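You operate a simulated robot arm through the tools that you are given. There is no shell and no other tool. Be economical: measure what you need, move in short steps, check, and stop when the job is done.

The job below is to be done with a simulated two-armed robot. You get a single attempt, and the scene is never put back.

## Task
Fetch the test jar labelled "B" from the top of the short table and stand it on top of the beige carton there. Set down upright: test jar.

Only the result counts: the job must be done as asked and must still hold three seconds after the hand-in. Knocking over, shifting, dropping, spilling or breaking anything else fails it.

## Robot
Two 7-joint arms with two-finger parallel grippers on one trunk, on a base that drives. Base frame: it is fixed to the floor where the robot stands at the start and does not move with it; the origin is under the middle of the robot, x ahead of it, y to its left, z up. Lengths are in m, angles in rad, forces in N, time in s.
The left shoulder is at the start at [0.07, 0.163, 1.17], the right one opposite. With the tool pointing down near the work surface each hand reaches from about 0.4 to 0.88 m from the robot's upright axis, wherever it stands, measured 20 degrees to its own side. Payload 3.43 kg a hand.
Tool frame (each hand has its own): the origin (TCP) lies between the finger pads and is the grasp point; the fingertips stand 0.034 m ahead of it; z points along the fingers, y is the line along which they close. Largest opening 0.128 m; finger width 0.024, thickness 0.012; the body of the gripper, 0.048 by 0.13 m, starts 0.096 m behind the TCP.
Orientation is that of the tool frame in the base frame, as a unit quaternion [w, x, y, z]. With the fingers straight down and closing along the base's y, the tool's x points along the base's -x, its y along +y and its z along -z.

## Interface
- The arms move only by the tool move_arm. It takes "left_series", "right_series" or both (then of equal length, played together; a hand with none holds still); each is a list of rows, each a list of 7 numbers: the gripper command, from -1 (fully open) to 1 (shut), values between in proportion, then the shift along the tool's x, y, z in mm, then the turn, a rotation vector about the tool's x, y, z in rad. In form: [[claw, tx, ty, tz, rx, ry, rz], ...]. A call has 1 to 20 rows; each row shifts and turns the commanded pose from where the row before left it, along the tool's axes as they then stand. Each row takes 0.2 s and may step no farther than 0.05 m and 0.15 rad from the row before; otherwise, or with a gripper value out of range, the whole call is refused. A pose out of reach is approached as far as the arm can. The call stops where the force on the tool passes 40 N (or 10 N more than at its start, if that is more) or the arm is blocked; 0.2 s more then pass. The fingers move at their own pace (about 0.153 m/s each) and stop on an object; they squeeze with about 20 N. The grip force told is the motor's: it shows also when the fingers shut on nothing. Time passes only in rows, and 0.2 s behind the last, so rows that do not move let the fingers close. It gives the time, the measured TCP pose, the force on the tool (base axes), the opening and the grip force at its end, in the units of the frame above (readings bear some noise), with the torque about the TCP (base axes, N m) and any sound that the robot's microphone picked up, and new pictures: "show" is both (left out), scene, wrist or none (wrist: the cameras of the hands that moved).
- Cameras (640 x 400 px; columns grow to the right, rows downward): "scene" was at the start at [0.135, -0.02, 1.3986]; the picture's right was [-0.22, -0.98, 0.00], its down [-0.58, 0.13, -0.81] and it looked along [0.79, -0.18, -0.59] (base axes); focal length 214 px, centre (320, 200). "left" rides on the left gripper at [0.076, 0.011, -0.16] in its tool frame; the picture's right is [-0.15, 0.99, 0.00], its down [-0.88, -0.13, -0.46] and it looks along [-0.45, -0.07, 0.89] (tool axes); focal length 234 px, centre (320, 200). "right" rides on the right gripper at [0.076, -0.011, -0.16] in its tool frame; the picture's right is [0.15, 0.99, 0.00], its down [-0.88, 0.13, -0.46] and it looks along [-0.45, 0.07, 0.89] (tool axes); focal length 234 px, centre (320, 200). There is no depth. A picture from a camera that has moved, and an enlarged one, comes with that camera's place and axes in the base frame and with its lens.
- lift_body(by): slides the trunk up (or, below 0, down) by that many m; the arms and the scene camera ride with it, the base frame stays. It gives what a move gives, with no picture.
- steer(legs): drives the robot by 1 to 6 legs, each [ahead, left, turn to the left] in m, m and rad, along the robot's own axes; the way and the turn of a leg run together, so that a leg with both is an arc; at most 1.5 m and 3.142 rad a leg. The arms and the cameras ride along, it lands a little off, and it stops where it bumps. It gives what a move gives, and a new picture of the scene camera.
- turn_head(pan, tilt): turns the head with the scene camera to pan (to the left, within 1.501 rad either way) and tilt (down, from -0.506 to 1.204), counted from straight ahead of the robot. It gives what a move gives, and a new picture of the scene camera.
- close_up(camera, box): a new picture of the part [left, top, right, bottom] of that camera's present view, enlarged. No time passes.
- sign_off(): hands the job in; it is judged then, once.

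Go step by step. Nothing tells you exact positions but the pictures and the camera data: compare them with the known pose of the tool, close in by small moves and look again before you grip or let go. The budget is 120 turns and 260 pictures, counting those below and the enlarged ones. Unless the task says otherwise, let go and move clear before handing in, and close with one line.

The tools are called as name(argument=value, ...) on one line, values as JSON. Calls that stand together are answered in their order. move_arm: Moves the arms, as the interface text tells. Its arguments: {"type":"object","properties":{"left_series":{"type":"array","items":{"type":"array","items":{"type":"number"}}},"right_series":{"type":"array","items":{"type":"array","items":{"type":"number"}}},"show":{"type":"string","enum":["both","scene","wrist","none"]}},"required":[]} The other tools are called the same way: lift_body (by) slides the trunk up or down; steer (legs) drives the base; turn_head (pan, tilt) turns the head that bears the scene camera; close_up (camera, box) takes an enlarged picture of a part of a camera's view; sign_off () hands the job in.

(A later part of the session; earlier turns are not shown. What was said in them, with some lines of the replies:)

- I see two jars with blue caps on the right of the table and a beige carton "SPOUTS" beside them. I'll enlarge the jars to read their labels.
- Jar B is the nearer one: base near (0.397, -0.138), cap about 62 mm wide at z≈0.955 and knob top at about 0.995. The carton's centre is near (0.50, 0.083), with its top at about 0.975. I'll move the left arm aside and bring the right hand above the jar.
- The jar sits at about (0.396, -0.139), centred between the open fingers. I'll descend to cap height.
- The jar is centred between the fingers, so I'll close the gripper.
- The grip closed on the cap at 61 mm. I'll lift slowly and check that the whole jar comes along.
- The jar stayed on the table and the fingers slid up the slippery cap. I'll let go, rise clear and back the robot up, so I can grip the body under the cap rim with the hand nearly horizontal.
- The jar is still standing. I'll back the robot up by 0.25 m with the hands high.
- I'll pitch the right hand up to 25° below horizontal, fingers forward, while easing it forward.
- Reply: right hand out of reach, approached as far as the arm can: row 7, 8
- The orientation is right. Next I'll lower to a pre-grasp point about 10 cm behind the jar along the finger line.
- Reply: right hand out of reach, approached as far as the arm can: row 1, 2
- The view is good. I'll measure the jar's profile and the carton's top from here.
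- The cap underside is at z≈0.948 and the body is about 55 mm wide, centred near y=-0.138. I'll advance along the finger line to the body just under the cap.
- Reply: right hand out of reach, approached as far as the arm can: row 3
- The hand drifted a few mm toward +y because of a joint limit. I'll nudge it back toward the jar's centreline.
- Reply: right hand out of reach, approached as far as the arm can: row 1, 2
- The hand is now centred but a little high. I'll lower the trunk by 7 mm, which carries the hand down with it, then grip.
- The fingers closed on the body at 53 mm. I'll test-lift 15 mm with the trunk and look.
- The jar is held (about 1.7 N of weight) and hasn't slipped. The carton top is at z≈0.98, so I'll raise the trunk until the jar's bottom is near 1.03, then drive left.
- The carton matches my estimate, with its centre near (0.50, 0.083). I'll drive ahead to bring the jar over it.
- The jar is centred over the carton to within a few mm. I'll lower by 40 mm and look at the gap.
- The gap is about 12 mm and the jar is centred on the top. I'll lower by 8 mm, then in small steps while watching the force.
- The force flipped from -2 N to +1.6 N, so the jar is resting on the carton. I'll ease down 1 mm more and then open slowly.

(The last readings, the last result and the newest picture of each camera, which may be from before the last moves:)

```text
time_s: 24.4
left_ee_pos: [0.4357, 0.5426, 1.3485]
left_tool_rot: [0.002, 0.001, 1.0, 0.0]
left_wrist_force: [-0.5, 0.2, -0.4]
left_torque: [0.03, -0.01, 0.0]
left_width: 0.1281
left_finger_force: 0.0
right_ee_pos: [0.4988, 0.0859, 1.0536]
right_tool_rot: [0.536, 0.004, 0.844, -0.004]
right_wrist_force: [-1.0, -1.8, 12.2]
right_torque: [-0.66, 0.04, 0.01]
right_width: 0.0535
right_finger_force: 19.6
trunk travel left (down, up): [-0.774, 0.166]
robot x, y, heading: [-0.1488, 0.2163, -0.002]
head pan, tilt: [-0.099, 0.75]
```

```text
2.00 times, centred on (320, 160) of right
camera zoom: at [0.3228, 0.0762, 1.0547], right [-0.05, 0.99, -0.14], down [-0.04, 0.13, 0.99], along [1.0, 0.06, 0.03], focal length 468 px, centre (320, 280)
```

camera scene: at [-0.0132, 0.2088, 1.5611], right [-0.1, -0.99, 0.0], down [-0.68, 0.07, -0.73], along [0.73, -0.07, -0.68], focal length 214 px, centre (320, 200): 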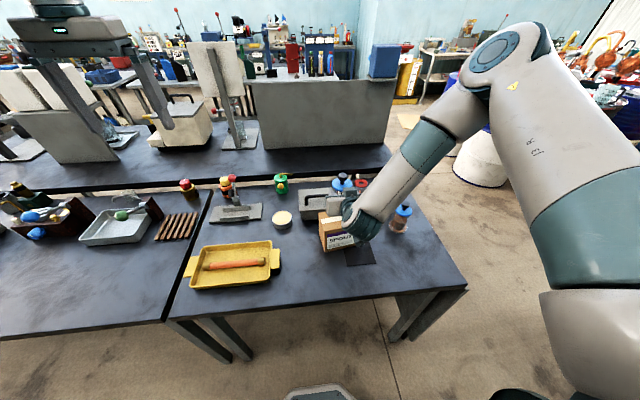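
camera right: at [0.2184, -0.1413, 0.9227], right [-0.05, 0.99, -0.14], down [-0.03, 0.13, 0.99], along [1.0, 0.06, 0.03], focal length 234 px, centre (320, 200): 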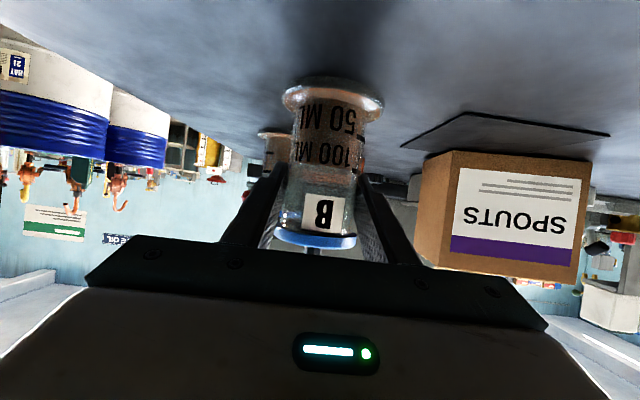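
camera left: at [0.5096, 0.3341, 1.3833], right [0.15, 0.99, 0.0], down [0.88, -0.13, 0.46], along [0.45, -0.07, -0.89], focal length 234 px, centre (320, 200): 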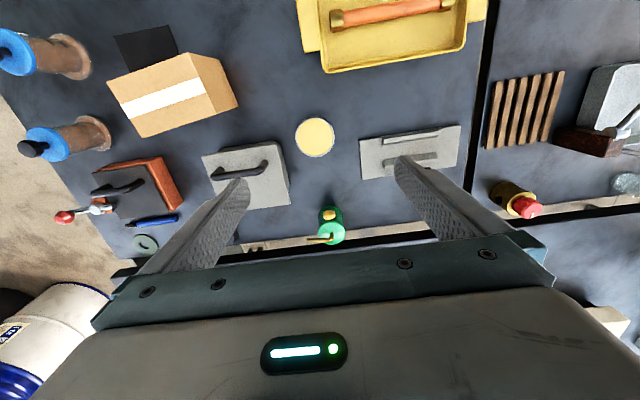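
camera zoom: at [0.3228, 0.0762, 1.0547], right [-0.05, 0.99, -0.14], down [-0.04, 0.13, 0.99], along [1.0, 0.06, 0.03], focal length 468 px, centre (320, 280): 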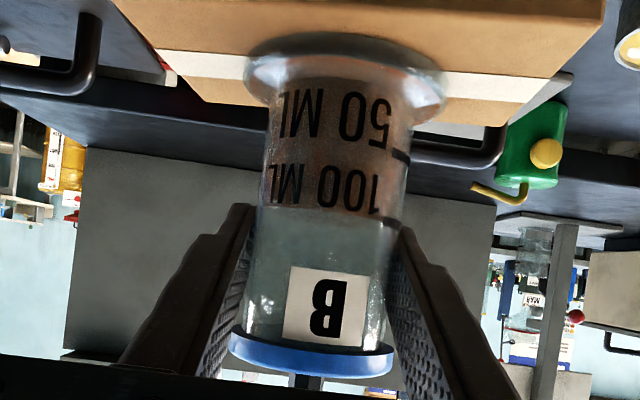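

It's now firmly down (12 N). I'll relieve 1 mm and open gently.

lift_body(by=0.001)

move_arm(right_series=[[0.12, 0, 0, 0, 0, 0, 0], [0.08, 0, 0, 0, 0, 0, 0], [0.0, 0, 0, 0, 0, 0, 0], [-0.3, 0, 0, 0, 0, 0, 0], [-0.7, 0, 0, 0, 0, 0, 0], [-1, 0, 0, 0, 0, 0, 0], [-1, 0, 0, 0, 0, 0, 0]])

```text
time_s: 24.9
left_ee_pos: [0.4359, 0.5425, 1.3497]
left_tool_rot: [0.001, 0.0, 1.0, 0.001]
left_wrist_force: [-0.4, -0.8, -0.3]
left_torque: [0.0, 0.0, 0.0]
left_width: 0.1278
left_finger_force: 0.1
right_ee_pos: [0.4993, 0.0848, 1.054]
right_tool_rot: [0.535, 0.003, 0.845, -0.004]
right_wrist_force: [2.2, -0.4, 8.1]
right_torque: [-0.53, -0.19, 0.04]
right_width: 0.0535
right_finger_force: 19.5
trunk travel left (down, up): [-0.775, 0.165]
robot x, y, heading: [-0.1454, 0.2164, -0.001]
head pan, tilt: [-0.099, 0.75]
```

```text
time_s: 26.5
left_ee_pos: [0.4371, 0.5414, 1.3484]
left_tool_rot: [-0.001, -0.001, 1.0, 0.0]
left_wrist_force: [-0.6, 0.0, -0.2]
left_torque: [0.02, -0.01, -0.01]
left_width: 0.1279
left_finger_force: 0.1
right_ee_pos: [0.5002, 0.0855, 1.0526]
right_tool_rot: [0.534, 0.003, 0.845, -0.003]
right_wrist_force: [-0.2, -0.1, 0.3]
right_torque: [0.02, -0.01, 0.01]
right_width: 0.1277
right_finger_force: 0.1
trunk travel left (down, up): [-0.775, 0.165]
robot x, y, heading: [-0.1429, 0.2178, -0.0]
head pan, tilt: [-0.099, 0.75]
camera scene: at [-0.0152, 0.2087, 1.5134], right [-0.1, -0.99, 0.0], down [-0.68, 0.07, -0.73], along [0.73, -0.07, -0.68], focal length 214 px, centre (320, 200)
camera right: at [0.3232, 0.0761, 1.0547], right [-0.05, 0.99, -0.14], down [-0.03, 0.13, 0.99], along [1.0, 0.06, 0.03], focal length 234 px, centre (320, 200)
```

scene: 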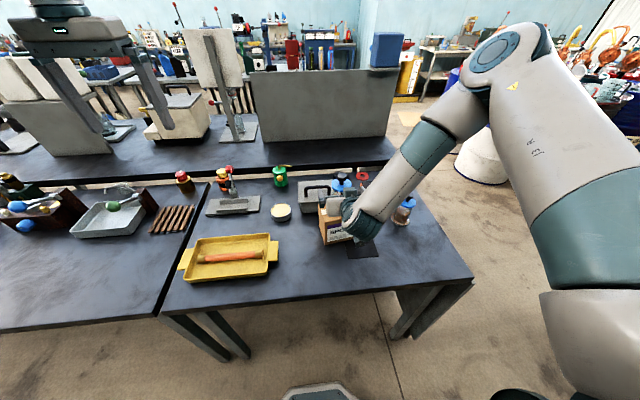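
right: 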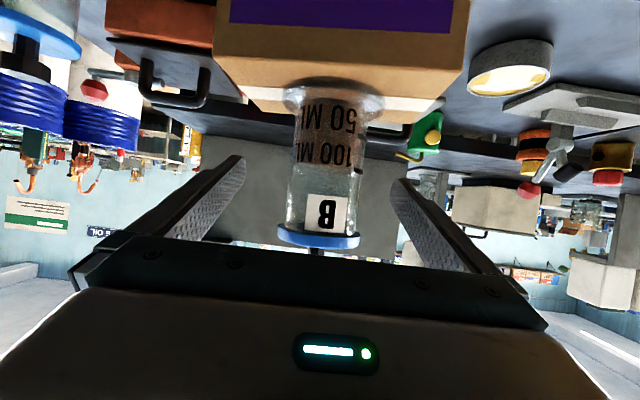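

The jar stands free between the open fingers. I'll back the robot straight away from it.

steer(legs=[[-0.2, 0, 0]])

close_up(camera="right", box=[160, 40, 520, 260])

close_up(camera="scene", box=[240, 110, 440, 240])

```text
time_s: 28.1
left_ee_pos: [0.2394, 0.5443, 1.3476]
left_tool_rot: [-0.001, -0.002, 1.0, 0.0]
left_wrist_force: [-0.8, 1.0, -0.4]
left_torque: [0.06, 0.04, 0.01]
left_width: 0.128
left_finger_force: 0.1
right_ee_pos: [0.304, 0.0873, 1.0523]
right_tool_rot: [0.533, 0.001, 0.846, -0.003]
right_wrist_force: [-0.4, 1.1, -0.5]
right_torque: [-0.01, 0.03, -0.01]
right_width: 0.1277
right_finger_force: 0.0
trunk travel left (down, up): [-0.775, 0.165]
robot x, y, heading: [-0.3448, 0.214, 0.004]
head pan, tilt: [-0.099, 0.75]
camera scene: at [-0.2108, 0.2091, 1.5131], right [-0.1, -1.0, 0.0], down [-0.68, 0.07, -0.73], along [0.73, -0.07, -0.68], focal length 214 px, centre (320, 200)
```

scene: 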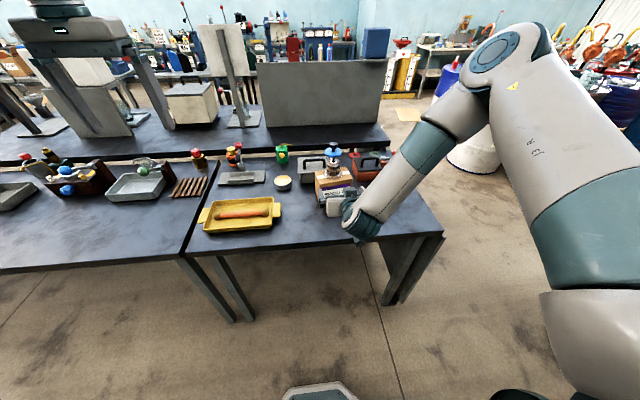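

```text
1.78 times, centred on (340, 150) of right
camera zoom: at [0.1274, 0.0776, 1.0537], right [-0.06, 0.99, -0.14], down [-0.03, 0.13, 0.99], along [1.0, 0.06, 0.02], focal length 416 px, centre (284, 289)
```

zoom: 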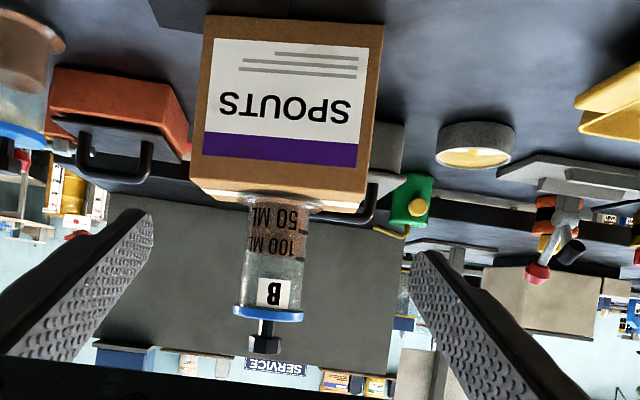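

```text
3.08 times, centred on (340, 175) of scene
camera zoom: at [-0.2108, 0.2091, 1.5131], right [-0.1, -1.0, 0.0], down [-0.68, 0.07, -0.73], along [0.73, -0.07, -0.68], focal length 660 px, centre (258, 277)
```

zoom: 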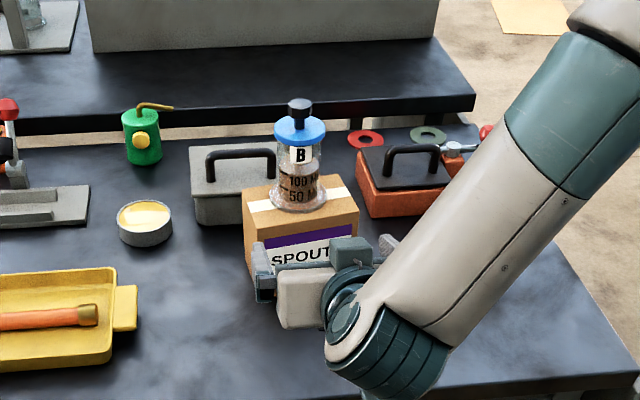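

The jar labelled "B" stands upright and centred on the beige carton, everything else I can see looks undisturbed, and the hand is clear. I'm handing in.

sign_off()

```text
The job is handed in.
```

Test jar "B" is standing upright on top of the beige carton, released, with the hand clear and the job handed in.
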